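You operate a simulated robot arm through the tools that you are given. There is no shell and no other tool. Be economical: measure what you need, move in short steps, check, and stop when the job is done.

Carry out the task below with a simulated two-armed robot. There is one attempt and no reset: what you move stays moved.

JOB
Put the yoghurt tub labelled "Apricot" from the baking worktop on top of the tin there and the yoghurt tub that says "Natural" in the bowl there.
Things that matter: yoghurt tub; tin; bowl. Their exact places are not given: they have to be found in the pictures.

It is judged by the outcome, as a careful person would: the job done as asked, and still so three seconds after it is handed in. It fails if anything else is knocked over, pushed out of place, dropped, spilled or broken.

ROBOT AND FRAMES
Two 6-joint arms with two-finger parallel grippers on one trunk, on a base that drives. Base frame: it is fixed to the floor where the robot stands at the start and does not move with it; the origin is under the middle of the robot, x ahead of it, y to its left, z up. Readings come in m, degrees, newtons and seconds.
The left shoulder is at the start at [0.06, 0.187, 1.172], the right one opposite. With the tool pointing down near the work surface each hand reaches from about 0.28 to 0.62 m from the robot's upright axis, wherever it stands, measured 20 degrees to its own side. Payload 1.57 kg a hand.
The tool frame of a hand sits at the grasp point between the pads (the TCP): z along the fingers, y along the line on which they close. The tips reach 0.03 m beyond it. The gripper opens to 0.11 m. The fingers are 0.024 m wide and 0.012 m thick; the gripper's body (0.048 by 0.112 m) begins 0.078 m behind the TCP.
Orientation is told as [roll, pitch, yaw] about the base's x, y, z axes, in that order, counted from this pose: with the fingers straight down and closing along the base's y, the tool's x points along the base's -x, its y along +y and its z along -z.

CONTROLS
- The arms move only by the tool send_rows. It takes "left_motion", "right_motion" or both (then of equal length, played together; a hand with none holds still); each is a list of rows, each a list of 7 numbers: the shift along the tool's x, y, z in mm, then the turn, a rotation vector about the tool's x, y, z in degrees, then the finger opening in mm, from 0 to 110. In form: [[x, y, z, rx, ry, rz, hand], ...]. A call has 1 to 20 rows; each row is the pose to reach, as a shift and turn from the pose commanded when the call began, along the tool's axes at that moment. A row lasts 0.2 s, in which the tool goes at most 0.05 m and 8.6 degrees; a call with a longer step from one row to the next is refused whole, and so is a gripper value outside its range. Where a pose cannot be reached the arm comes as near as it can. A force on the tool above 40 N (or 10 N above the force at the start of the call, whichever is more), or a blocked arm, ends the call early, and 0.2 s more pass. The fingers move at their own pace (about 0.153 m/s each) and stop on an object; they squeeze with about 22 N. The grip force told is the motor's: it shows also when the fingers shut on nothing. Time passes only in rows, and 0.2 s behind the last, so rows that repeat a pose let the fingers close. It gives the time, the measured TCP pose, the force on the tool (base axes), the opening and the grip force at its end, in the units of the frame above (readings bear some noise).
- Cameras (640 x 400 px; columns grow to the right, rows downward): "scene" is now at [0.0151, 0.0217, 1.7131]; the picture's right is [0.30, -0.96, 0.00], its down [-0.73, -0.23, -0.65] and it looks along [0.62, 0.19, -0.76] (base axes); focal length 292 px, centre (320, 200). "left" rides on the left gripper at [-0.036, 0, -0.08] in its tool frame; the picture's right is [0.00, -1.00, 0.00], its down [0.97, 0.00, -0.24] and it looks along [0.24, 0.00, 0.97] (tool axes); focal length 218 px, centre (320, 200). "right" rides on the right gripper at [-0.036, 0, -0.08] in its tool frame; the picture's right is [0.00, -1.00, 0.00], its down [0.97, 0.00, -0.24] and it looks along [0.24, 0.00, 0.97] (tool axes); focal length 218 px, centre (320, 200).
- grab_frame(camera): a new picture of that camera. The clock stands still meanwhile.
- slide_trunk(by): slides the trunk up (or, below 0, down) by that many m; the arms and the scene camera ride with it, the base frame stays. It gives what a move gives, with no picture.
- drive_base(legs): drives the robot by 1 to 6 legs, each [ahead, left, turn to the left] in m, m and degrees, along the robot's own axes; the way and the turn of a leg run together, so that a leg with both is an arc; at most 1.5 m and 180 degrees a leg. The arms and the cameras ride along, it lands a little off, and it stops where it bumps. It gives what a move gives.
- pan_tilt(pan, tilt): turns the head with the scene camera to pan (to the left, within 86 degrees either way) and tilt (down, from -29 to 69), counted from straight ahead of the robot. It gives what a move gives.
- point_at(camera, pixels): for up to 12 pixels [column, row] of the newest picture of that camera ("zoom" is the newest enlarged one), the place [x, y, z] in the base frame of the surface seen there, good to about 0.002 m. The clock stands still meanwhile.
- zoom(camera, box): a new picture of the part [left, top, right, bottom] of that camera's present view, enlarged. The clock stands still meanwhile.
- sign_off(): hands the job in; it is judged then, once.

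Go step by step. Measure first, check grasps and placings, and put right what went wrong. The budget is 80 turns and 58 pictures, counting those below and the enlarged ones. Unless the task says otherwise, let go and move clear before handing in, and close with one line.

The tools are called after "Call:" by a JSON object that holds its "name" and its "arguments". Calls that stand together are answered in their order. send_rows: Moves the arms, as the interface text tells. Its arguments: {"type":"object","properties":{"left_motion":{"type":"array","items":{"type":"array","items":{"type":"number"}}},"right_motion":{"type":"array","items":{"type":"array","items":{"type":"number"}}}},"required":[]} The other tools are called the same way: slide_trunk (by) slides the trunk up or down; drive_base (legs) drives the base; pan_tilt (pan, tilt) turns the head that bears the scene camera; grab_frame (camera) takes a picture; point_at (camera, pixels) gives the place of the surface under pixels of a picture; zoom (camera, box) takes an enlarged picture of a part of a camera's view; sign_off () hands the job in.

At the start:

```text
clock: 0.0
left_ee_pos: [0.3395, 0.2737, 1.2478]
left_ee_rot: [0.0, 0.0, 0.0]
left_ft_force: [0.2, -1.0, -0.6]
left_gripper_width: 0.1098
left_grasp_force: 0.0
right_ee_pos: [0.4054, 0.0166, 1.2609]
right_ee_rot: [-0.1, 0.1, 0.0]
right_ft_force: [0.5, -1.1, -0.1]
right_gripper_width: 0.1098
right_grasp_force: 0.0
trunk travel left (down, up): [-0.8, 0.19]
robot x, y, heading: [0.0031, 0.0009, -0.2]
head pan, tilt: [17.2, 49.5]
```

scene: 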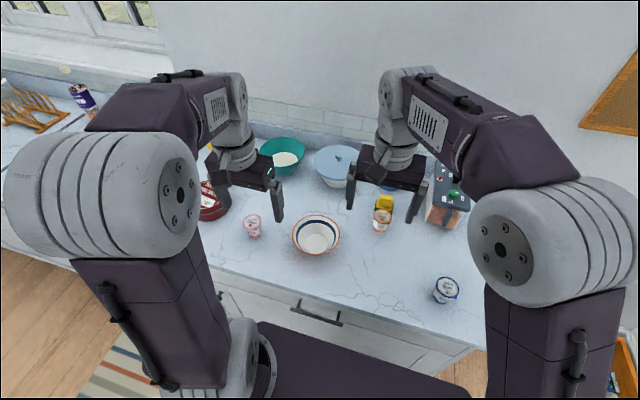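
right: 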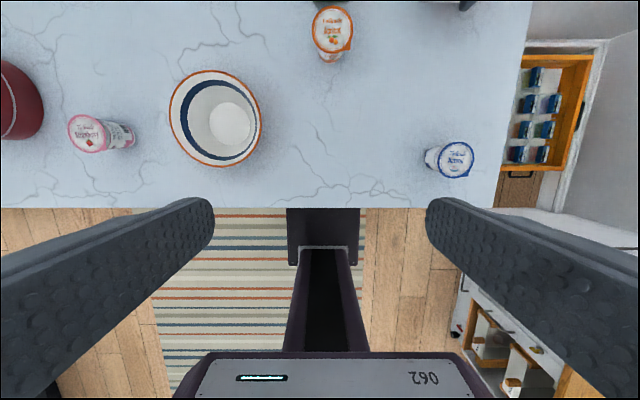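
left: 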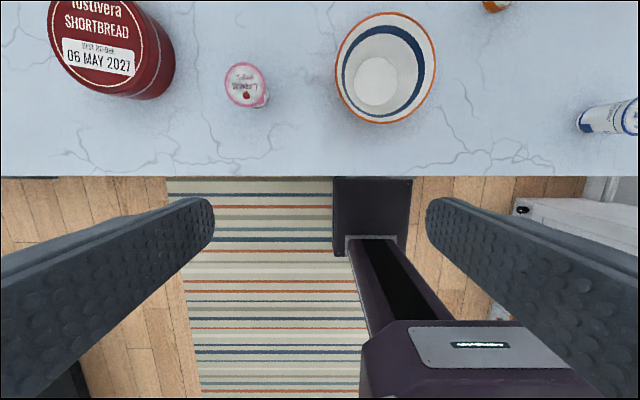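

The right picture shows the Apricot tub at (332,30) and probably Natural at (455,160). The left picture shows the red shortbread tin at (110,45) and the bowl at (385,70). I'll enlarge these to read the labels and measure the points.

Call:
{"name": "zoom", "arguments": {"camera": "right", "box": [280, 0, 520, 200]}}

Call:
{"name": "zoom", "arguments": {"camera": "scene", "box": [180, 120, 500, 320]}}

Call:
{"name": "point_at", "arguments": {"camera": "right", "pixels": [[332, 28], [316, 28], [352, 28], [332, 58], [458, 159], [442, 159], [474, 159], [432, 160], [228, 122], [215, 72], [172, 118], [262, 118]]}}

Call:
{"name": "point_at", "arguments": {"camera": "left", "pixels": [[100, 40], [60, 30], [145, 40], [100, 85], [168, 60], [245, 85], [380, 82], [385, 14], [336, 70], [436, 70], [385, 123]]}}

```text
2.00 times, centred on (400, 100) of right
```

zoom: 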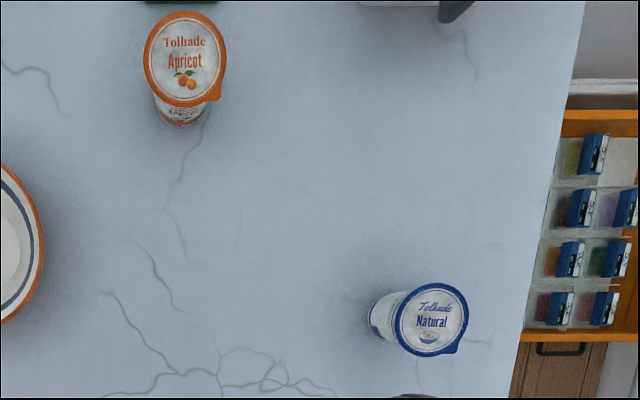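

```text
2.00 times, centred on (340, 220) of scene
```

zoom: 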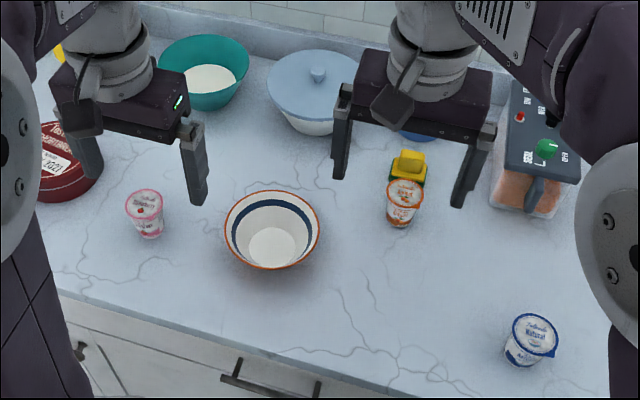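

```text
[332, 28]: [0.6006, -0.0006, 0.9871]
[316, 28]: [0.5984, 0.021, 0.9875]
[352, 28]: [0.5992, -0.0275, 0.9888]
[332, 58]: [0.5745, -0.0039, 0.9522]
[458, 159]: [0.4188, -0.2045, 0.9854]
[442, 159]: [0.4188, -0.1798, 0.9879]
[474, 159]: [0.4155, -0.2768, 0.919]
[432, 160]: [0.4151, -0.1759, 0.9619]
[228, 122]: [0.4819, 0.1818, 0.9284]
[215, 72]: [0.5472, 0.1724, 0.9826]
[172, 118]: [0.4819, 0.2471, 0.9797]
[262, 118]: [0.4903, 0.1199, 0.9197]
```

```text
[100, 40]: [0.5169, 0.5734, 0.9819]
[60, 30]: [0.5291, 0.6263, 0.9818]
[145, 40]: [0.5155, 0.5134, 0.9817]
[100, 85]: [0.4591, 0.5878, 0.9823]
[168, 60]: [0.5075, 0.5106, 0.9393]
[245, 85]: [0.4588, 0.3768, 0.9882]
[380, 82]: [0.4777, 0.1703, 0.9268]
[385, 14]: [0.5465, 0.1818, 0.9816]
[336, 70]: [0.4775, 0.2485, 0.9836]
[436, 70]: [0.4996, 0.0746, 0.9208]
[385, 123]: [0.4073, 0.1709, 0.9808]
```

Apricot is at about (0.600, -0.003), Natural at (0.418, -0.20) and the bowl at (0.477, 0.178), with the tin near (0.50, 0.58). Apricot and the tin are far out, so I'll check the worktop edge and the tin's surroundings, and how far forward I can drive.

Call:
{"name": "point_at", "arguments": {"camera": "left", "pixels": [[250, 174], [250, 184], [370, 190], [370, 230], [60, 60], [90, 15], [120, 75], [140, 20]]}}

Call:
{"name": "pan_tilt", "arguments": {"pan": 50, "tilt": 50}}

Call:
{"name": "grab_frame", "arguments": {"camera": "scene"}}

```text
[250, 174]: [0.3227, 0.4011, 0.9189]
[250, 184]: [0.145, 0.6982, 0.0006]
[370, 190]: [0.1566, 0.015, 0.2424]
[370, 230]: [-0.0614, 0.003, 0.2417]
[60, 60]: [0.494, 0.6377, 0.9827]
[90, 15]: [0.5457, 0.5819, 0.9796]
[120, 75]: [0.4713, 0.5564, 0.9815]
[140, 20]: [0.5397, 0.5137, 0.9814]
```

```text
clock: 1.0
left_ee_pos: [0.3392, 0.2718, 1.2492]
left_ee_rot: [-0.1, -0.1, -0.1]
left_ft_force: [-1.0, 0.0, 0.2]
left_gripper_width: 0.1098
left_grasp_force: 0.1
right_ee_pos: [0.4054, 0.0166, 1.2615]
right_ee_rot: [-0.1, 0.0, 0.0]
right_ft_force: [-0.8, 0.9, -0.6]
right_gripper_width: 0.1101
right_grasp_force: 0.1
trunk travel left (down, up): [-0.8, 0.19]
robot x, y, heading: [0.0022, 0.0005, -0.0]
head pan, tilt: [50.0, 50.0]
```

```text
52 pictures are left
```

scene: 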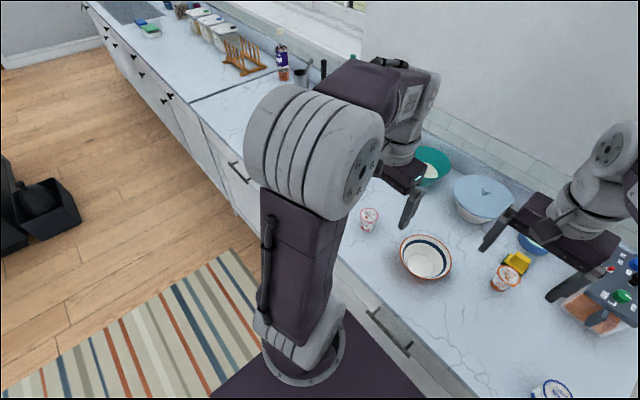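

The Natural lid centre is at about (0.419, -0.2015) with its top at 0.987. I'll bring the right hand above it and check in its own camera.

Call:
{"name": "send_rows", "arguments": {"right_motion": [[-3, -43, 20, 0, 0, 0, 110], [-6, -86, 50, 0, 0, 0, 110], [-9, -129, 80, 0, 0, 0, 110], [-12, -172, 110, 0, 0, 0, 100], [-14, -218, 130, 0, 0, 0, 90], [-14, -218, 160, 0, 0, 0, 85]]}}

Call:
{"name": "grab_frame", "arguments": {"camera": "right"}}

```text
refused: row 2 steps farther than a row can; nothing moved
```

```text
51 pictures are left
```

right: 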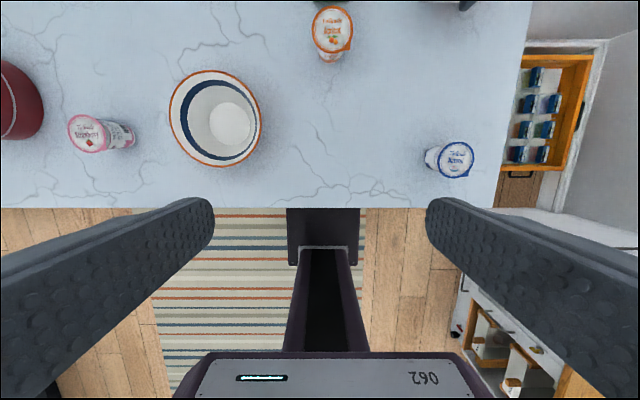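

The call was refused because one step was too long, so nothing moved. I'll use smaller steps.

Call:
{"name": "send_rows", "arguments": {"right_motion": [[-3, -36, 20, 0, 0, 0, 110], [-6, -72, 45, 0, 0, 0, 110], [-9, -108, 70, 0, 0, 0, 110], [-12, -144, 95, 0, 0, 0, 100], [-14, -182, 120, 0, 0, 0, 90], [-14, -218, 140, 0, 0, 0, 85], [-14, -218, 160, 0, 0, 0, 85]]}}

Call:
{"name": "grab_frame", "arguments": {"camera": "right"}}

```text
clock: 2.6
left_ee_pos: [0.3397, 0.2728, 1.2494]
left_ee_rot: [0.1, 0.0, 0.0]
left_ft_force: [-0.1, 0.0, 0.2]
left_gripper_width: 0.11
left_grasp_force: 0.2
right_ee_pos: [0.4174, -0.2021, 1.1007]
right_ee_rot: [0.0, 0.0, 0.1]
right_ft_force: [0.4, 0.2, -0.1]
right_gripper_width: 0.0851
right_grasp_force: 0.0
trunk travel left (down, up): [-0.8, 0.19]
robot x, y, heading: [0.0018, -0.0006, -0.0]
head pan, tilt: [50.0, 50.0]
```

```text
50 pictures are left
```

right: 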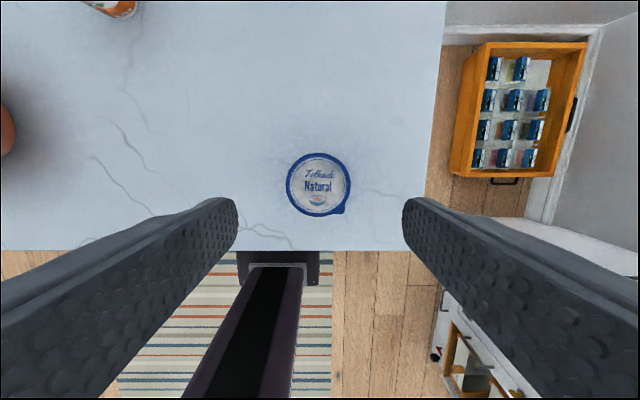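

The lid is centred at column 319, so y is right. I'll check x on the lid.

Call:
{"name": "point_at", "arguments": {"camera": "right", "pixels": [[319, 156], [319, 184], [319, 212], [290, 184], [348, 184]]}}

```text
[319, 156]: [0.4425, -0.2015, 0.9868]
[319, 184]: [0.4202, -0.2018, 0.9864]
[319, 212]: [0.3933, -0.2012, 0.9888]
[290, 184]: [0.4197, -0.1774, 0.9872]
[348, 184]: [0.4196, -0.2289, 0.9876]
```

The lid centre is (0.419, -0.202). I'll descend to TCP z 0.990, close and lift.

Call:
{"name": "send_rows", "arguments": {"right_motion": [[-2, 0, 40, 0, 0, 0, 85], [-2, 0, 80, 0, 0, 0, 85], [-2, 0, 111, 0, 0, 0, 85], [-2, 0, 111, 0, 0, 0, 45], [-2, 0, 111, 0, 0, 0, 45], [-2, 0, 111, 0, 0, 0, 45]]}}

Call:
{"name": "grab_frame", "arguments": {"camera": "right"}}

```text
clock: 4.0
left_ee_pos: [0.3392, 0.2728, 1.2484]
left_ee_rot: [0.1, 0.0, 0.1]
left_ft_force: [0.4, -0.2, -0.1]
left_gripper_width: 0.1097
left_grasp_force: 0.1
right_ee_pos: [0.4205, -0.2007, 0.9898]
right_ee_rot: [-0.1, 0.0, 0.0]
right_ft_force: [0.7, 0.1, 0.2]
right_gripper_width: 0.057
right_grasp_force: 22.2
trunk travel left (down, up): [-0.8, 0.19]
robot x, y, heading: [-0.0007, 0.0012, -0.0]
head pan, tilt: [50.0, 50.0]
```

```text
49 pictures are left
```

right: 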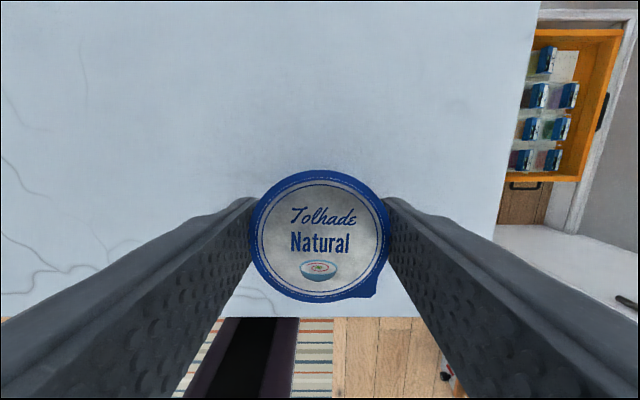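

The opening holds at 57 mm with 22 N of grip, and the lid sits between the pads. I'll lift, then drive left so the bowl falls in the right hand's reach.

Call:
{"name": "send_rows", "arguments": {"right_motion": [[0, 0, -10, 0, 0, 0, 45], [0, 0, -50, 0, 0, 0, 45], [0, 0, -100, 0, 0, 0, 45], [0, 0, -130, 0, 0, 0, 45]]}}

Call:
{"name": "drive_base", "arguments": {"legs": [[0, 0.3, 0]]}}

Call:
{"name": "grab_frame", "arguments": {"camera": "right"}}

Call:
{"name": "grab_frame", "arguments": {"camera": "left"}}

```text
clock: 5.0
left_ee_pos: [0.3388, 0.2739, 1.249]
left_ee_rot: [0.0, 0.0, 0.0]
left_ft_force: [-0.3, -0.5, 0.2]
left_gripper_width: 0.1099
left_grasp_force: 0.1
right_ee_pos: [0.4219, -0.2024, 1.1224]
right_ee_rot: [-0.1, 0.0, 0.0]
right_ft_force: [-0.2, 0.1, -0.2]
right_gripper_width: 0.045
right_grasp_force: 0.1
trunk travel left (down, up): [-0.8, 0.19]
robot x, y, heading: [-0.001, -0.0016, 0.1]
head pan, tilt: [50.0, 50.0]
```

```text
clock: 7.0
left_ee_pos: [0.343, 0.5622, 1.2482]
left_ee_rot: [0.1, -0.1, -0.5]
left_ft_force: [-0.8, -0.1, 0.3]
left_gripper_width: 0.11
left_grasp_force: 0.1
right_ee_pos: [0.4213, 0.086, 1.121]
right_ee_rot: [0.1, 0.1, -0.6]
right_ft_force: [0.4, -0.1, 0.8]
right_gripper_width: 0.0452
right_grasp_force: 0.0
trunk travel left (down, up): [-0.8, 0.19]
robot x, y, heading: [0.002, 0.2904, -0.5]
head pan, tilt: [50.0, 50.0]
```

```text
48 pictures are left
```

right: 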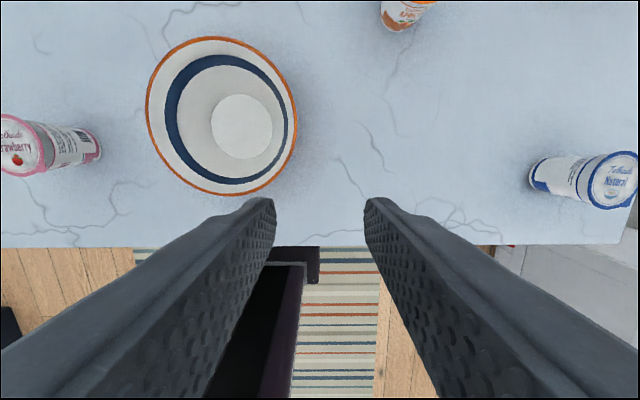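

```text
47 pictures are left
```

left: 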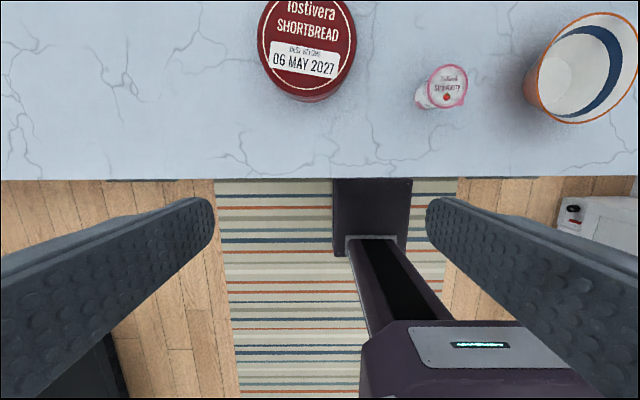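

The opening of 45 mm and the picture show the grip slipped on the lift. The tub still seems to be standing at (605,180). I'll check where it is and how it stands before going back.

Call:
{"name": "zoom", "arguments": {"camera": "right", "box": [480, 100, 640, 200]}}

Call:
{"name": "point_at", "arguments": {"camera": "right", "pixels": [[612, 182], [590, 182], [535, 175], [560, 175]]}}

Call:
{"name": "point_at", "arguments": {"camera": "left", "pixels": [[306, 30], [264, 30], [350, 30], [300, 75], [305, 3], [310, 97], [355, 60]]}}

```text
4.00 times, centred on (560, 150) of right
```

zoom: 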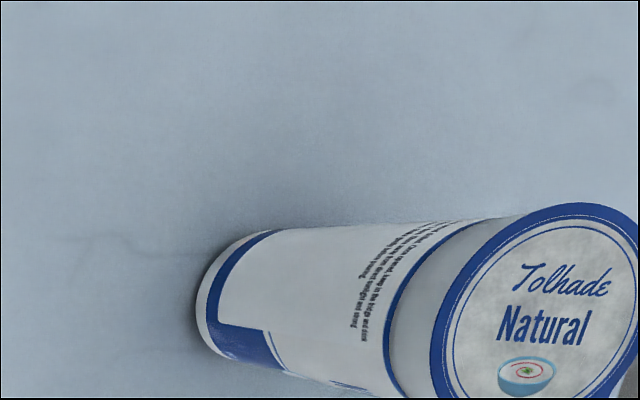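

```text
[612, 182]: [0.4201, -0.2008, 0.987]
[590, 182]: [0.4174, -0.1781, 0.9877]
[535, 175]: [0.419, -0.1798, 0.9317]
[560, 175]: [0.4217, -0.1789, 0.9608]
```

```text
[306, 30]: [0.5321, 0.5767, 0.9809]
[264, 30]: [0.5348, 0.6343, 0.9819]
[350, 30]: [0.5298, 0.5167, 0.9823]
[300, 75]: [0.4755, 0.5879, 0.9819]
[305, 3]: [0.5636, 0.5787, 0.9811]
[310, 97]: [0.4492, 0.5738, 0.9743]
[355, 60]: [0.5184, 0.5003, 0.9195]
```

The tub hasn't moved. The thin lid rim overhangs the body and slid out of the pads, so I'll drive back and grip lower on the tub, then test with a slow, small lift.

Call:
{"name": "drive_base", "arguments": {"legs": [[0, -0.28, 0.5]]}}

Call:
{"name": "grab_frame", "arguments": {"camera": "right"}}

```text
clock: 9.0
left_ee_pos: [0.3393, 0.2881, 1.2481]
left_ee_rot: [-0.1, 0.1, 0.1]
left_ft_force: [0.1, 0.2, 0.2]
left_gripper_width: 0.1101
left_grasp_force: 0.2
right_ee_pos: [0.4224, -0.1886, 1.1206]
right_ee_rot: [-0.2, -0.1, 0.1]
right_ft_force: [-1.1, -0.6, 0.0]
right_gripper_width: 0.045
right_grasp_force: 0.0
trunk travel left (down, up): [-0.8, 0.19]
robot x, y, heading: [-0.0005, 0.016, -0.0]
head pan, tilt: [50.0, 50.0]
```

```text
45 pictures are left
```

right: 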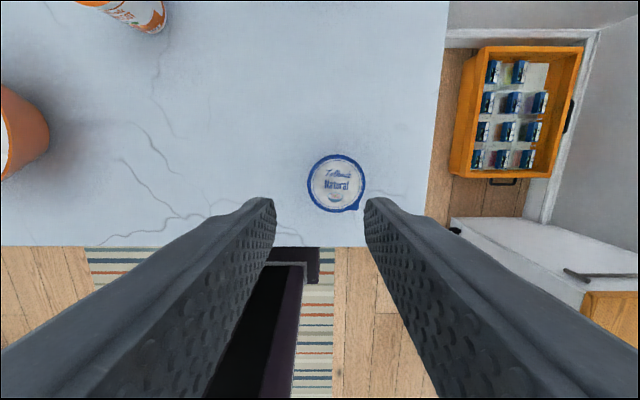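

The tub stands as before with its lid at (336,184). I'll open, descend to z≈0.968, close, and lift slowly by only 12 mm.

Call:
{"name": "send_rows", "arguments": {"right_motion": [[2, -7, 0, 0, 0, 0, 90], [3, -14, 0, 0, 0, 0, 90], [3, -14, 45, 0, 0, 0, 90], [3, -14, 90, 0, 0, 0, 90], [3, -14, 130, 0, 0, 0, 90], [3, -14, 153, 0, 0, 0, 90], [3, -14, 153, 0, 0, 0, 50], [3, -14, 153, 0, 0, 0, 30], [3, -14, 153, 0, 0, 0, 30], [3, -14, 153, 0, 0, 0, 30]]}}

Call:
{"name": "send_rows", "arguments": {"right_motion": [[0, 0, -2, 0, 0, 0, 30], [0, 0, -4, 0, 0, 0, 30], [0, 0, -7, 0, 0, 0, 30], [0, 0, -10, 0, 0, 0, 30], [0, 0, -12, 0, 0, 0, 30], [0, 0, -12, 0, 0, 0, 30]]}}

Call:
{"name": "grab_frame", "arguments": {"camera": "right"}}

```text
clock: 11.2
left_ee_pos: [0.3394, 0.2854, 1.2476]
left_ee_rot: [0.0, 0.0, 0.3]
left_ft_force: [-0.4, -0.6, 0.3]
left_gripper_width: 0.1101
left_grasp_force: 0.1
right_ee_pos: [0.4191, -0.2052, 0.9685]
right_ee_rot: [0.0, -0.1, 0.1]
right_ft_force: [-0.5, 0.7, -0.2]
right_gripper_width: 0.0567
right_grasp_force: 21.4
trunk travel left (down, up): [-0.8, 0.19]
robot x, y, heading: [-0.0008, 0.013, 0.2]
head pan, tilt: [50.0, 50.0]
```

```text
clock: 12.6
left_ee_pos: [0.3394, 0.2858, 1.2487]
left_ee_rot: [0.0, 0.1, 0.1]
left_ft_force: [0.3, 0.3, 0.8]
left_gripper_width: 0.1101
left_grasp_force: 0.0
right_ee_pos: [0.4194, -0.2044, 0.9801]
right_ee_rot: [0.0, 0.1, 0.1]
right_ft_force: [-0.1, 0.8, -1.3]
right_gripper_width: 0.0565
right_grasp_force: 22.0
trunk travel left (down, up): [-0.8, 0.19]
robot x, y, heading: [-0.0007, 0.0116, -0.1]
head pan, tilt: [50.0, 50.0]
```

```text
44 pictures are left
```

right: 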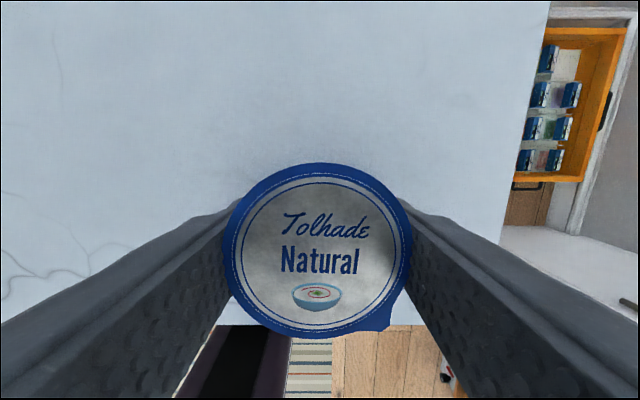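

The force reading hints that it is carried. I'll check the lid height, which should be about 0.999.

Call:
{"name": "point_at", "arguments": {"camera": "right", "pixels": [[320, 235], [300, 280]]}}

Call:
{"name": "send_rows", "arguments": {"right_motion": [[0, 0, -6, 0, 0, 0, 30], [0, 0, -16, 0, 0, 0, 30], [0, 0, -28, 0, 0, 0, 30], [0, 0, -40, 0, 0, 0, 30], [0, 0, -52, 0, 0, 0, 30], [0, 0, -64, 0, 0, 0, 30], [0, 0, -76, 0, 0, 0, 30], [0, 0, -88, 0, 0, 0, 30], [0, 0, -96, 0, 0, 0, 30], [0, 0, -100, 0, 0, 0, 30], [0, 0, -100, 0, 0, 0, 30]]}}

Call:
{"name": "grab_frame", "arguments": {"camera": "right"}}

Call:
{"name": "point_at", "arguments": {"camera": "right", "pixels": [[320, 235], [300, 280]]}}

```text
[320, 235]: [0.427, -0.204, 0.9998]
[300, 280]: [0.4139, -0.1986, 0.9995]
```

```text
clock: 15.0
left_ee_pos: [0.3395, 0.2865, 1.2477]
left_ee_rot: [0.0, 0.0, 0.2]
left_ft_force: [-1.3, 0.2, 0.6]
left_gripper_width: 0.1101
left_grasp_force: 0.1
right_ee_pos: [0.4192, -0.2045, 1.0813]
right_ee_rot: [0.1, -0.1, 0.1]
right_ft_force: [0.8, 0.1, -1.4]
right_gripper_width: 0.0566
right_grasp_force: 21.5
trunk travel left (down, up): [-0.8, 0.19]
robot x, y, heading: [0.0023, 0.0123, 0.1]
head pan, tilt: [50.0, 50.0]
```

```text
43 pictures are left
```

right: 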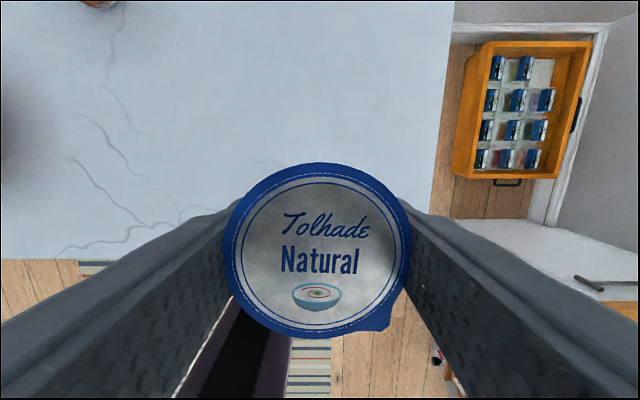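

```text
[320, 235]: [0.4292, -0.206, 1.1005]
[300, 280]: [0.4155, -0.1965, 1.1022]
```

It is firmly held, with the lid at 1.10. Now I'll drive left with it at clearance height.

Call:
{"name": "drive_base", "arguments": {"legs": [[0, 0.29, 0]]}}

Call:
{"name": "grab_frame", "arguments": {"camera": "right"}}

```text
clock: 17.0
left_ee_pos: [0.341, 0.573, 1.2496]
left_ee_rot: [0.1, -0.1, -0.1]
left_ft_force: [0.2, -0.9, 0.3]
left_gripper_width: 0.1101
left_grasp_force: 0.0
right_ee_pos: [0.4191, 0.0847, 1.0803]
right_ee_rot: [0.2, 0.1, -0.1]
right_ft_force: [1.2, -0.1, -1.4]
right_gripper_width: 0.0565
right_grasp_force: 22.1
trunk travel left (down, up): [-0.8, 0.19]
robot x, y, heading: [0.0022, 0.3018, -0.1]
head pan, tilt: [50.0, 50.0]
```

```text
42 pictures are left
```

right: 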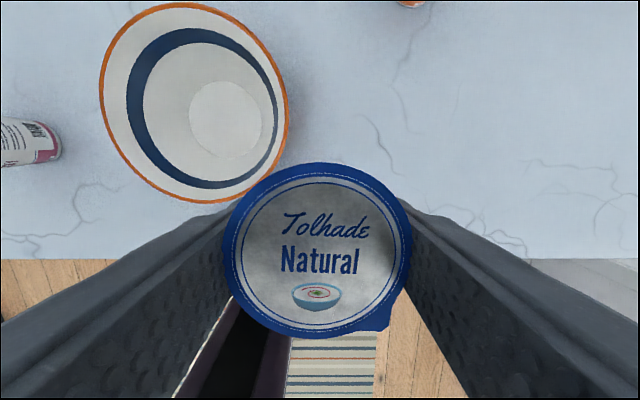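

The bowl is upper left, its floor disc at (225,118). I'll measure the disc edges and the rim.

Call:
{"name": "point_at", "arguments": {"camera": "right", "pixels": [[225, 118], [191, 118], [260, 118], [225, 81], [225, 156], [146, 105], [225, 45], [101, 92], [180, 6], [200, 201], [155, 60], [285, 100]]}}

```text
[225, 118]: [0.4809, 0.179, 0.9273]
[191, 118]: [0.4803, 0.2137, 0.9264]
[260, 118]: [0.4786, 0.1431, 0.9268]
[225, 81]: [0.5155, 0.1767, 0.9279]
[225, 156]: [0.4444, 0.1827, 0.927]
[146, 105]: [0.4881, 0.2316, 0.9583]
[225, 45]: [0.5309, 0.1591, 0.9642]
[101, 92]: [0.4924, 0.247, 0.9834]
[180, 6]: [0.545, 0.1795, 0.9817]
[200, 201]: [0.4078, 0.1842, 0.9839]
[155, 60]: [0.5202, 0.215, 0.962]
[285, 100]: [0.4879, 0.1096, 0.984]
```

The bowl centre is (0.478, 0.178), its floor at z 0.927 with radius 0.036. I'll move above it, then check the pose before lowering.

Call:
{"name": "send_rows", "arguments": {"right_motion": [[-8, 12, 0, 0, 0, 0, 30], [-22, 34, 0, 0, 0, 0, 30], [-37, 58, 0, 0, 0, 0, 30], [-50, 80, 0, 0, 0, 0, 30], [-59, 93, 0, 0, 0, 0, 30], [-59, 93, 30, 0, 0, 0, 30], [-59, 93, 40, 0, 0, 0, 30]]}}

Call:
{"name": "grab_frame", "arguments": {"camera": "right"}}

```text
clock: 18.6
left_ee_pos: [0.3398, 0.5753, 1.249]
left_ee_rot: [-0.1, 0.0, 0.0]
left_ft_force: [-0.3, -0.3, 0.4]
left_gripper_width: 0.1101
left_grasp_force: 0.0
right_ee_pos: [0.4774, 0.1786, 1.0414]
right_ee_rot: [-0.1, 0.1, 0.0]
right_ft_force: [0.5, -0.7, -0.8]
right_gripper_width: 0.0564
right_grasp_force: 22.1
trunk travel left (down, up): [-0.8, 0.19]
robot x, y, heading: [-0.0015, 0.3033, -0.2]
head pan, tilt: [50.0, 50.0]
```

```text
41 pictures are left
```

right: 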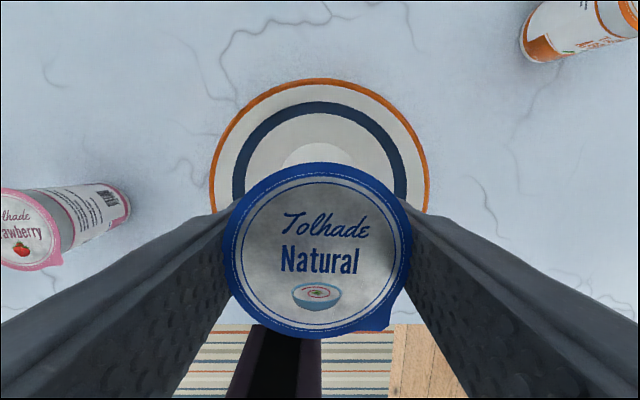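

It's centred over the bowl. I'll lower slowly until the tub nearly touches the floor.

Call:
{"name": "send_rows", "arguments": {"right_motion": [[0, 0, 15, 0, 0, 0, 30], [0, 0, 32, 0, 0, 0, 30], [0, 0, 48, 0, 0, 0, 30], [0, 0, 56, 0, 0, 0, 30], [0, 0, 60, 0, 0, 0, 30], [0, 0, 63, 0, 0, 0, 30], [0, 0, 63, 0, 0, 0, 30]]}}

Call:
{"name": "grab_frame", "arguments": {"camera": "right"}}

```text
clock: 20.2
left_ee_pos: [0.3402, 0.5746, 1.2483]
left_ee_rot: [0.1, 0.0, -0.1]
left_ft_force: [0.2, -0.1, -0.3]
left_gripper_width: 0.11
left_grasp_force: 0.1
right_ee_pos: [0.4776, 0.1781, 0.9771]
right_ee_rot: [0.0, 0.0, -0.1]
right_ft_force: [-0.1, 0.7, -0.6]
right_gripper_width: 0.0564
right_grasp_force: 22.1
trunk travel left (down, up): [-0.8, 0.19]
robot x, y, heading: [-0.0003, 0.3046, 0.0]
head pan, tilt: [50.0, 50.0]
```

```text
40 pictures are left
```

right: 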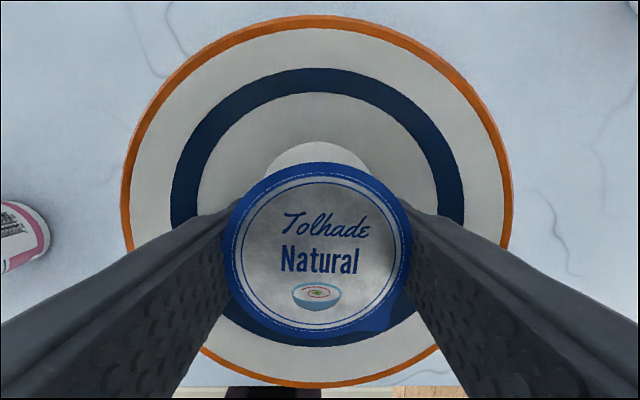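

No contact yet, and about 1 mm is left. I'll let go slightly, then widen as the hand rises.

Call:
{"name": "send_rows", "arguments": {"right_motion": [[0, 0, 1, 0, 0, 0, 30], [0, 0, 1, 0, 0, 0, 60], [0, 0, 1, 0, 0, 0, 64], [0, 0, 1, 0, 0, 0, 64], [0, 0, -5, 0, 0, 0, 65], [0, 0, -15, 0, 0, 0, 68], [0, 0, -30, 0, 0, 0, 72], [0, 0, -60, 0, 0, 0, 80], [0, 0, -100, 0, 0, 0, 90], [0, 0, -140, 0, 0, 0, 90]]}}

Call:
{"name": "grab_frame", "arguments": {"camera": "right"}}

```text
clock: 22.4
left_ee_pos: [0.3387, 0.5753, 1.2477]
left_ee_rot: [0.1, -0.1, -0.1]
left_ft_force: [0.6, -0.9, -0.1]
left_gripper_width: 0.1099
left_grasp_force: 0.0
right_ee_pos: [0.4747, 0.1786, 1.1179]
right_ee_rot: [0.1, 0.0, -0.2]
right_ft_force: [-0.2, 0.0, 0.3]
right_gripper_width: 0.0902
right_grasp_force: 0.1
trunk travel left (down, up): [-0.8, 0.19]
robot x, y, heading: [-0.0015, 0.3054, -0.2]
head pan, tilt: [50.0, 50.0]
```

```text
39 pictures are left
```

right: 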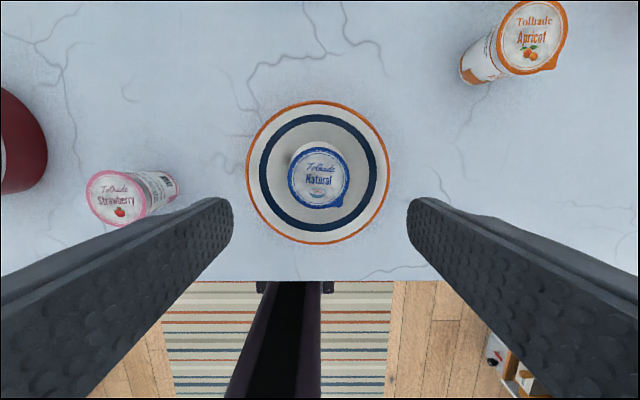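

Natural stands upright in the bowl at (318,175). For Apricot I'll drive slightly forward and to the right so the right hand can reach it.

Call:
{"name": "drive_base", "arguments": {"legs": [[0.05, -0.1, 0]]}}

Call:
{"name": "grab_frame", "arguments": {"camera": "right"}}

```text
clock: 23.6
left_ee_pos: [0.3889, 0.4761, 1.2476]
left_ee_rot: [-0.1, -0.1, -0.3]
left_ft_force: [-0.6, 0.5, -0.2]
left_gripper_width: 0.1099
left_grasp_force: 0.1
right_ee_pos: [0.5243, 0.0777, 1.1179]
right_ee_rot: [-0.1, -0.1, -0.2]
right_ft_force: [-0.4, 0.6, 0.8]
right_gripper_width: 0.0898
right_grasp_force: 0.1
trunk travel left (down, up): [-0.8, 0.19]
robot x, y, heading: [0.0492, 0.1969, -0.1]
head pan, tilt: [50.0, 50.0]
```

```text
38 pictures are left
```

right: 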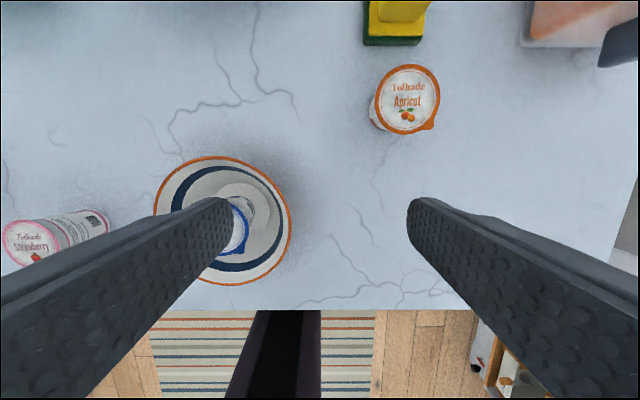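

Call:
{"name": "point_at", "arguments": {"camera": "right", "pixels": [[408, 99], [379, 99], [437, 99], [408, 69], [408, 130], [390, 30], [364, 38]]}}

```text
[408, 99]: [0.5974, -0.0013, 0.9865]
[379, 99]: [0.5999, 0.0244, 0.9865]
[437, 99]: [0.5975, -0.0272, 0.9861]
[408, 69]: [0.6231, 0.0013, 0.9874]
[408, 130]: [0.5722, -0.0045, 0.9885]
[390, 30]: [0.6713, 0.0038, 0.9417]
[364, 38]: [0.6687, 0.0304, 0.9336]
```

The Apricot lid centre is (0.598, -0.0015). I'll go above it, descend to z 0.968 and close.

Call:
{"name": "send_rows", "arguments": {"right_motion": [[-25, -26, 0, 0, 0, 0, 90], [-50, -52, 0, 0, 0, 0, 90], [-74, -79, 0, 0, 0, 0, 90], [-74, -79, 20, 0, 0, 0, 90]]}}

Call:
{"name": "grab_frame", "arguments": {"camera": "right"}}

```text
clock: 24.6
left_ee_pos: [0.3888, 0.475, 1.2489]
left_ee_rot: [0.0, 0.0, -0.2]
left_ft_force: [0.8, 0.4, -0.3]
left_gripper_width: 0.1101
left_grasp_force: 0.1
right_ee_pos: [0.5984, -0.0013, 1.099]
right_ee_rot: [0.0, 0.0, -0.2]
right_ft_force: [-0.4, -0.3, 0.8]
right_gripper_width: 0.0901
right_grasp_force: 0.2
trunk travel left (down, up): [-0.8, 0.19]
robot x, y, heading: [0.052, 0.2019, -0.1]
head pan, tilt: [50.0, 50.0]
```

```text
37 pictures are left
```

right: 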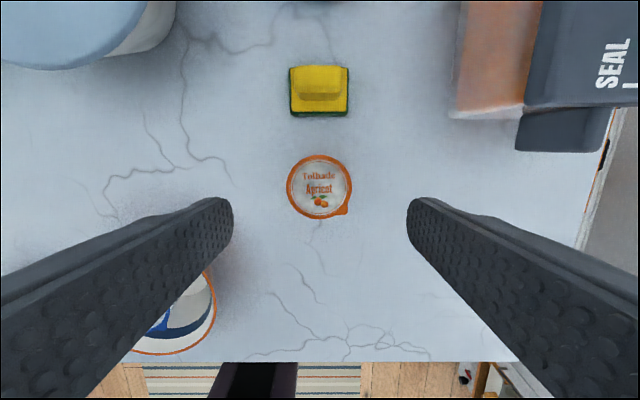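

It is centred at column 319 with clear space for the fingers. I'll descend, close and lift slowly.

Call:
{"name": "send_rows", "arguments": {"right_motion": [[0, 0, 40, 0, 0, 0, 90], [0, 0, 80, 0, 0, 0, 90], [0, 0, 115, 0, 0, 0, 90], [0, 0, 131, 0, 0, 0, 90], [0, 0, 131, 0, 0, 0, 50], [0, 0, 131, 0, 0, 0, 30], [0, 0, 131, 0, 0, 0, 30], [0, 0, 131, 0, 0, 0, 30], [0, 0, 129, 0, 0, 0, 30], [0, 0, 126, 0, 0, 0, 30], [0, 0, 122, 0, 0, 0, 30], [0, 0, 118, 0, 0, 0, 30], [0, 0, 118, 0, 0, 0, 30]]}}

Call:
{"name": "grab_frame", "arguments": {"camera": "right"}}

Call:
{"name": "point_at", "arguments": {"camera": "right", "pixels": [[320, 235], [300, 280]]}}

```text
clock: 27.4
left_ee_pos: [0.3894, 0.4743, 1.2488]
left_ee_rot: [0.0, 0.0, -0.2]
left_ft_force: [0.4, 0.0, 0.3]
left_gripper_width: 0.1102
left_grasp_force: 0.1
right_ee_pos: [0.5983, -0.0028, 0.9791]
right_ee_rot: [0.0, -0.1, -0.2]
right_ft_force: [0.3, -0.3, -1.4]
right_gripper_width: 0.0566
right_grasp_force: 21.8
trunk travel left (down, up): [-0.8, 0.19]
robot x, y, heading: [0.0504, 0.203, -0.2]
head pan, tilt: [50.0, 50.0]
```

```text
36 pictures are left
```

right: 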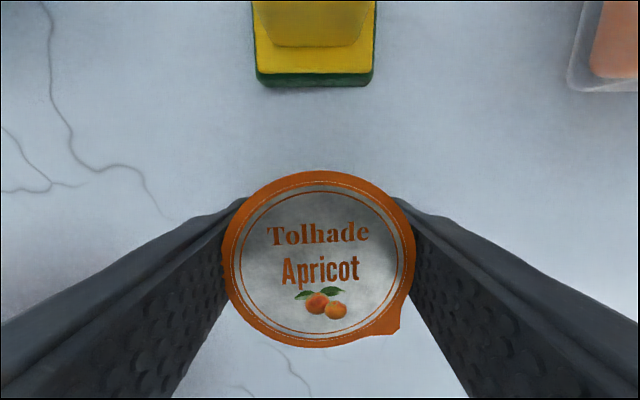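

```text
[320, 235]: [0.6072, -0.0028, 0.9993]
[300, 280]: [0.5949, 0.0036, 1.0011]
```

Apricot is held, with the lid at 1.000. I'll lift slowly, pull back and drive left toward the tin.

Call:
{"name": "send_rows", "arguments": {"right_motion": [[0, 0, -8, 0, 0, 0, 30], [0, 0, -22, 0, 0, 0, 30], [0, 0, -40, 0, 0, 0, 30], [0, 0, -60, 0, 0, 0, 30], [0, 0, -80, 0, 0, 0, 30], [0, 0, -100, 0, 0, 0, 30], [0, 0, -120, 0, 0, 0, 30], [0, 0, -140, 0, 0, 0, 30], [5, 0, -155, 0, 0, 0, 30], [20, 0, -160, 0, 0, 0, 30], [40, 0, -160, 0, 0, 0, 30], [60, 0, -160, 0, 0, 0, 30], [75, 0, -160, 0, 0, 0, 30], [80, 0, -160, 0, 0, 0, 30]]}}

Call:
{"name": "drive_base", "arguments": {"legs": [[0, 0.28, 0], [0, 0.27, 0]]}}

Call:
{"name": "grab_frame", "arguments": {"camera": "right"}}

Call:
{"name": "pan_tilt", "arguments": {"pan": 0, "tilt": 55}}

Call:
{"name": "grab_frame", "arguments": {"camera": "scene"}}

```text
clock: 30.4
left_ee_pos: [0.3897, 0.4741, 1.2477]
left_ee_rot: [0.0, 0.0, -0.2]
left_ft_force: [0.2, 0.4, 0.4]
left_gripper_width: 0.11
left_grasp_force: 0.1
right_ee_pos: [0.5181, -0.0024, 1.1395]
right_ee_rot: [0.0, -0.1, -0.2]
right_ft_force: [-0.2, -0.3, -0.5]
right_gripper_width: 0.0566
right_grasp_force: 21.7
trunk travel left (down, up): [-0.8, 0.19]
robot x, y, heading: [0.0511, 0.203, -0.2]
head pan, tilt: [50.0, 50.0]
```

```text
clock: 33.8
left_ee_pos: [0.3988, 1.0155, 1.2493]
left_ee_rot: [0.1, 0.0, -0.7]
left_ft_force: [0.3, -0.3, 0.0]
left_gripper_width: 0.1099
left_grasp_force: 0.1
right_ee_pos: [0.5207, 0.5396, 1.1383]
right_ee_rot: [0.1, -0.1, -0.7]
right_ft_force: [0.4, -0.1, -1.1]
right_gripper_width: 0.0565
right_grasp_force: 22.2
trunk travel left (down, up): [-0.8, 0.19]
robot x, y, heading: [0.0545, 0.7496, -0.9]
head pan, tilt: [50.0, 50.0]
```

```text
35 pictures are left
```

right: 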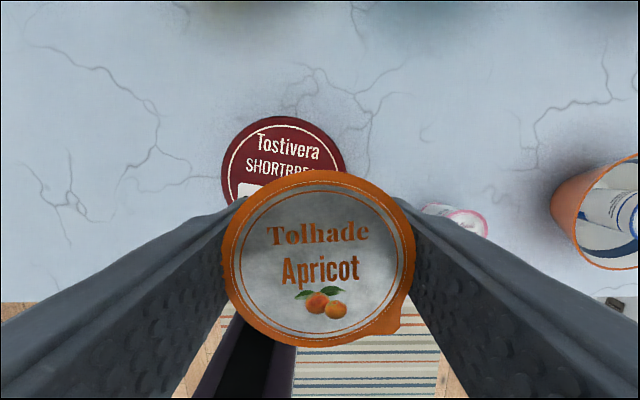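

```text
clock: 35.0
left_ee_pos: [0.3975, 1.0171, 1.2494]
left_ee_rot: [0.0, 0.0, -0.7]
left_ft_force: [-0.4, -0.8, 0.1]
left_gripper_width: 0.11
left_grasp_force: 0.0
right_ee_pos: [0.5234, 0.5413, 1.1382]
right_ee_rot: [0.0, -0.1, -0.7]
right_ft_force: [0.2, -0.1, -0.6]
right_gripper_width: 0.0565
right_grasp_force: 22.0
trunk travel left (down, up): [-0.8, 0.19]
robot x, y, heading: [0.0541, 0.7528, -0.5]
head pan, tilt: [0.0, 55.0]
```

```text
34 pictures are left
```

scene: 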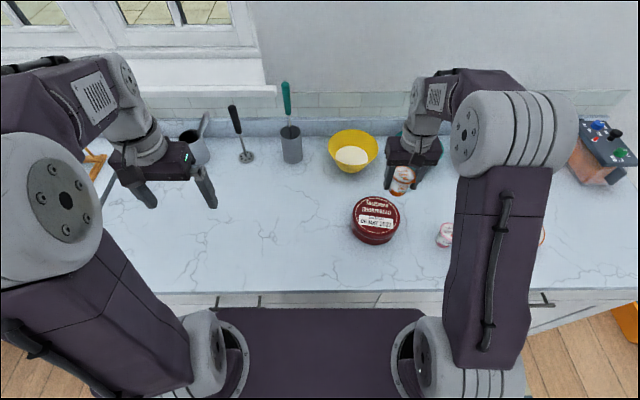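

The only tin here is the red shortbread tin. I'll enlarge it to measure the lid's edges.

Call:
{"name": "zoom", "arguments": {"camera": "scene", "box": [336, 180, 416, 250]}}

```text
5.71 times, centred on (376, 215) of scene
```

zoom: 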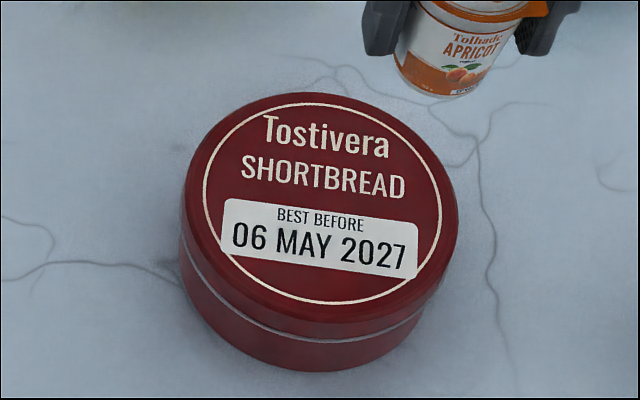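

Call:
{"name": "point_at", "arguments": {"camera": "zoom", "pixels": [[203, 190], [440, 220], [320, 94], [318, 304], [320, 195], [187, 195], [457, 215]]}}

```text
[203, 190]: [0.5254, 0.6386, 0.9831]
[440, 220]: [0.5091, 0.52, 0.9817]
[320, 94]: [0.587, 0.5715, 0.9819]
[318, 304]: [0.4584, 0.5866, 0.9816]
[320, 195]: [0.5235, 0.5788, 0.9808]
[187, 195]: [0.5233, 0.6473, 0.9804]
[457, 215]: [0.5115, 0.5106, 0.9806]
```

The tin lid centre is about (0.519, 0.579), top at 0.982. I'll move over it and lower to 8 mm above first.

Call:
{"name": "send_rows", "arguments": {"right_motion": [[1, 12, 0, 0, 0, 0, 30], [2, 26, 0, 0, 0, 0, 30], [3, 38, 0, 0, 0, 0, 30], [3, 38, 20, 0, 0, 0, 30], [3, 38, 45, 0, 0, 0, 30], [3, 38, 70, 0, 0, 0, 30], [3, 38, 90, 0, 0, 0, 30], [3, 38, 98, 0, 0, 0, 30], [3, 38, 98, 0, 0, 0, 30]]}}

Call:
{"name": "zoom", "arguments": {"camera": "scene", "box": [326, 160, 436, 250]}}

Call:
{"name": "grab_frame", "arguments": {"camera": "right"}}

```text
clock: 37.0
left_ee_pos: [0.3984, 1.0191, 1.2481]
left_ee_rot: [0.0, 0.0, -0.7]
left_ft_force: [0.3, 0.3, 0.2]
left_gripper_width: 0.11
left_grasp_force: 0.0
right_ee_pos: [0.5195, 0.5801, 1.0403]
right_ee_rot: [0.0, 0.0, -0.7]
right_ft_force: [-0.1, 0.0, -0.5]
right_gripper_width: 0.0568
right_grasp_force: 21.6
trunk travel left (down, up): [-0.8, 0.19]
robot x, y, heading: [0.0579, 0.7486, -0.5]
head pan, tilt: [0.0, 55.0]
```

```text
4.44 times, centred on (381, 205) of scene
```

zoom: 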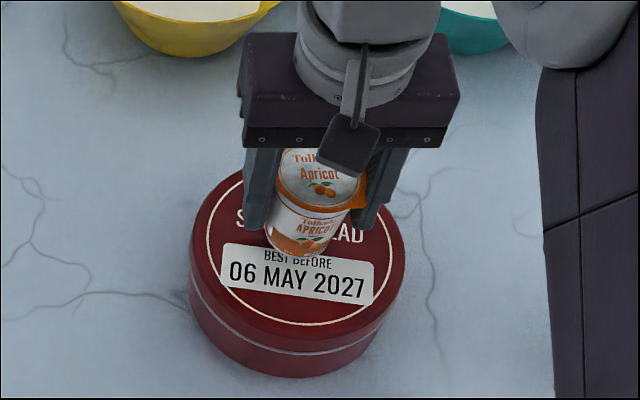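

```text
31 pictures are left
```

right: 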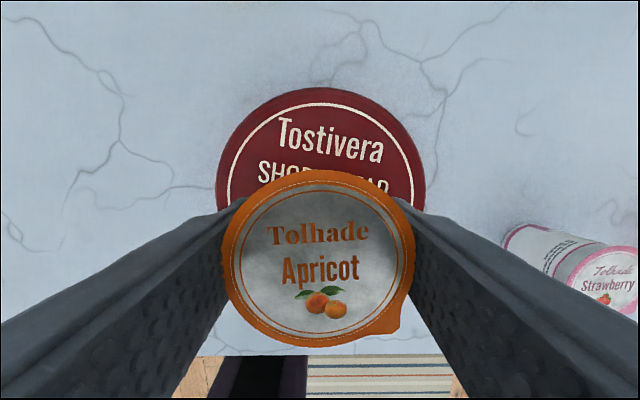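

It's centred on the lid. I'll lower the last ~8 mm gently and read the force.

Call:
{"name": "send_rows", "arguments": {"right_motion": [[0, 0, 3, 0, 0, 0, 30], [0, 0, 6, 0, 0, 0, 30], [0, 0, 8, 0, 0, 0, 30], [0, 0, 9, 0, 0, 0, 30], [0, 0, 9, 0, 0, 0, 30]]}}

Call:
{"name": "zoom", "arguments": {"camera": "scene", "box": [326, 160, 436, 250]}}

```text
clock: 38.2
left_ee_pos: [0.3981, 1.0179, 1.2487]
left_ee_rot: [0.0, 0.0, -0.7]
left_ft_force: [0.4, -1.1, 0.7]
left_gripper_width: 0.1099
left_grasp_force: 0.0
right_ee_pos: [0.5208, 0.5799, 1.0316]
right_ee_rot: [0.0, 0.0, -0.8]
right_ft_force: [0.0, -0.3, -1.1]
right_gripper_width: 0.0567
right_grasp_force: 21.9
trunk travel left (down, up): [-0.8, 0.19]
robot x, y, heading: [0.0566, 0.7507, -0.8]
head pan, tilt: [0.0, 55.0]
```

```text
4.44 times, centred on (381, 205) of scene
```

zoom: 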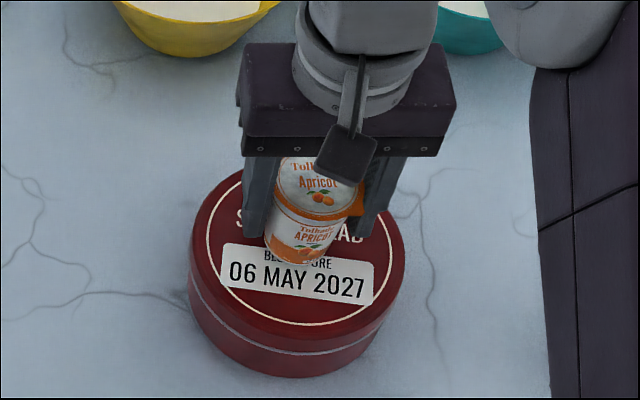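

The tub is about at the lid surface and still carried. I'll go 1 mm more, then open slowly and rise straight up.

Call:
{"name": "send_rows", "arguments": {"right_motion": [[0, 0, 1, 0, 0, 0, 30], [0, 0, 1, 0, 0, 0, 30], [0, 0, 1, 0, 0, 0, 60], [0, 0, 1, 0, 0, 0, 70], [0, 0, 1, 0, 0, 0, 80], [0, 0, 1, 0, 0, 0, 85], [0, 0, -15, 0, 0, 0, 90], [0, 0, -40, 0, 0, 0, 90], [0, 0, -80, 0, 0, 0, 90], [0, 0, -120, 0, 0, 0, 90], [0, 0, -150, 0, 0, 0, 90]]}}

Call:
{"name": "zoom", "arguments": {"camera": "scene", "box": [326, 160, 436, 250]}}

Call:
{"name": "grab_frame", "arguments": {"camera": "right"}}

```text
clock: 40.6
left_ee_pos: [0.3973, 1.0194, 1.2484]
left_ee_rot: [0.0, 0.1, -0.7]
left_ft_force: [-0.4, 0.2, -0.3]
left_gripper_width: 0.1102
left_grasp_force: 0.1
right_ee_pos: [0.5193, 0.5799, 1.1826]
right_ee_rot: [0.0, 0.0, -0.7]
right_ft_force: [0.8, 0.2, 0.6]
right_gripper_width: 0.0899
right_grasp_force: 0.0
trunk travel left (down, up): [-0.8, 0.19]
robot x, y, heading: [0.0541, 0.7518, -0.7]
head pan, tilt: [0.0, 55.0]
```

```text
4.44 times, centred on (381, 205) of scene
```

zoom: 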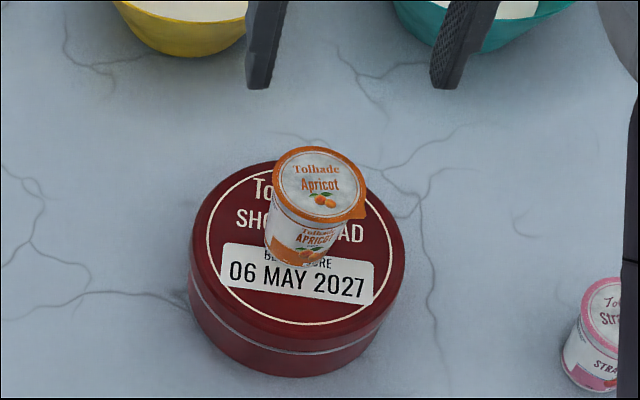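

```text
28 pictures are left
```

right: 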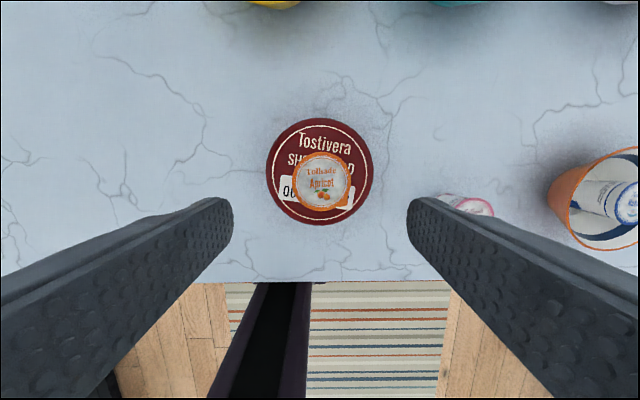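

Apricot stands upright on the tin (zoom 320,185), and Natural is still in the bowl (right picture 625,205). Both hands are clear, so I'm handing in.

Call:
{"name": "sign_off", "arguments": {}}

```text
The job is handed in.
```

The Apricot tub is standing on top of the shortbread tin and the Natural tub is upright in the bowl, with nothing else disturbed; my first grip on Natural slipped, but the tub stayed where it was and the second try held.
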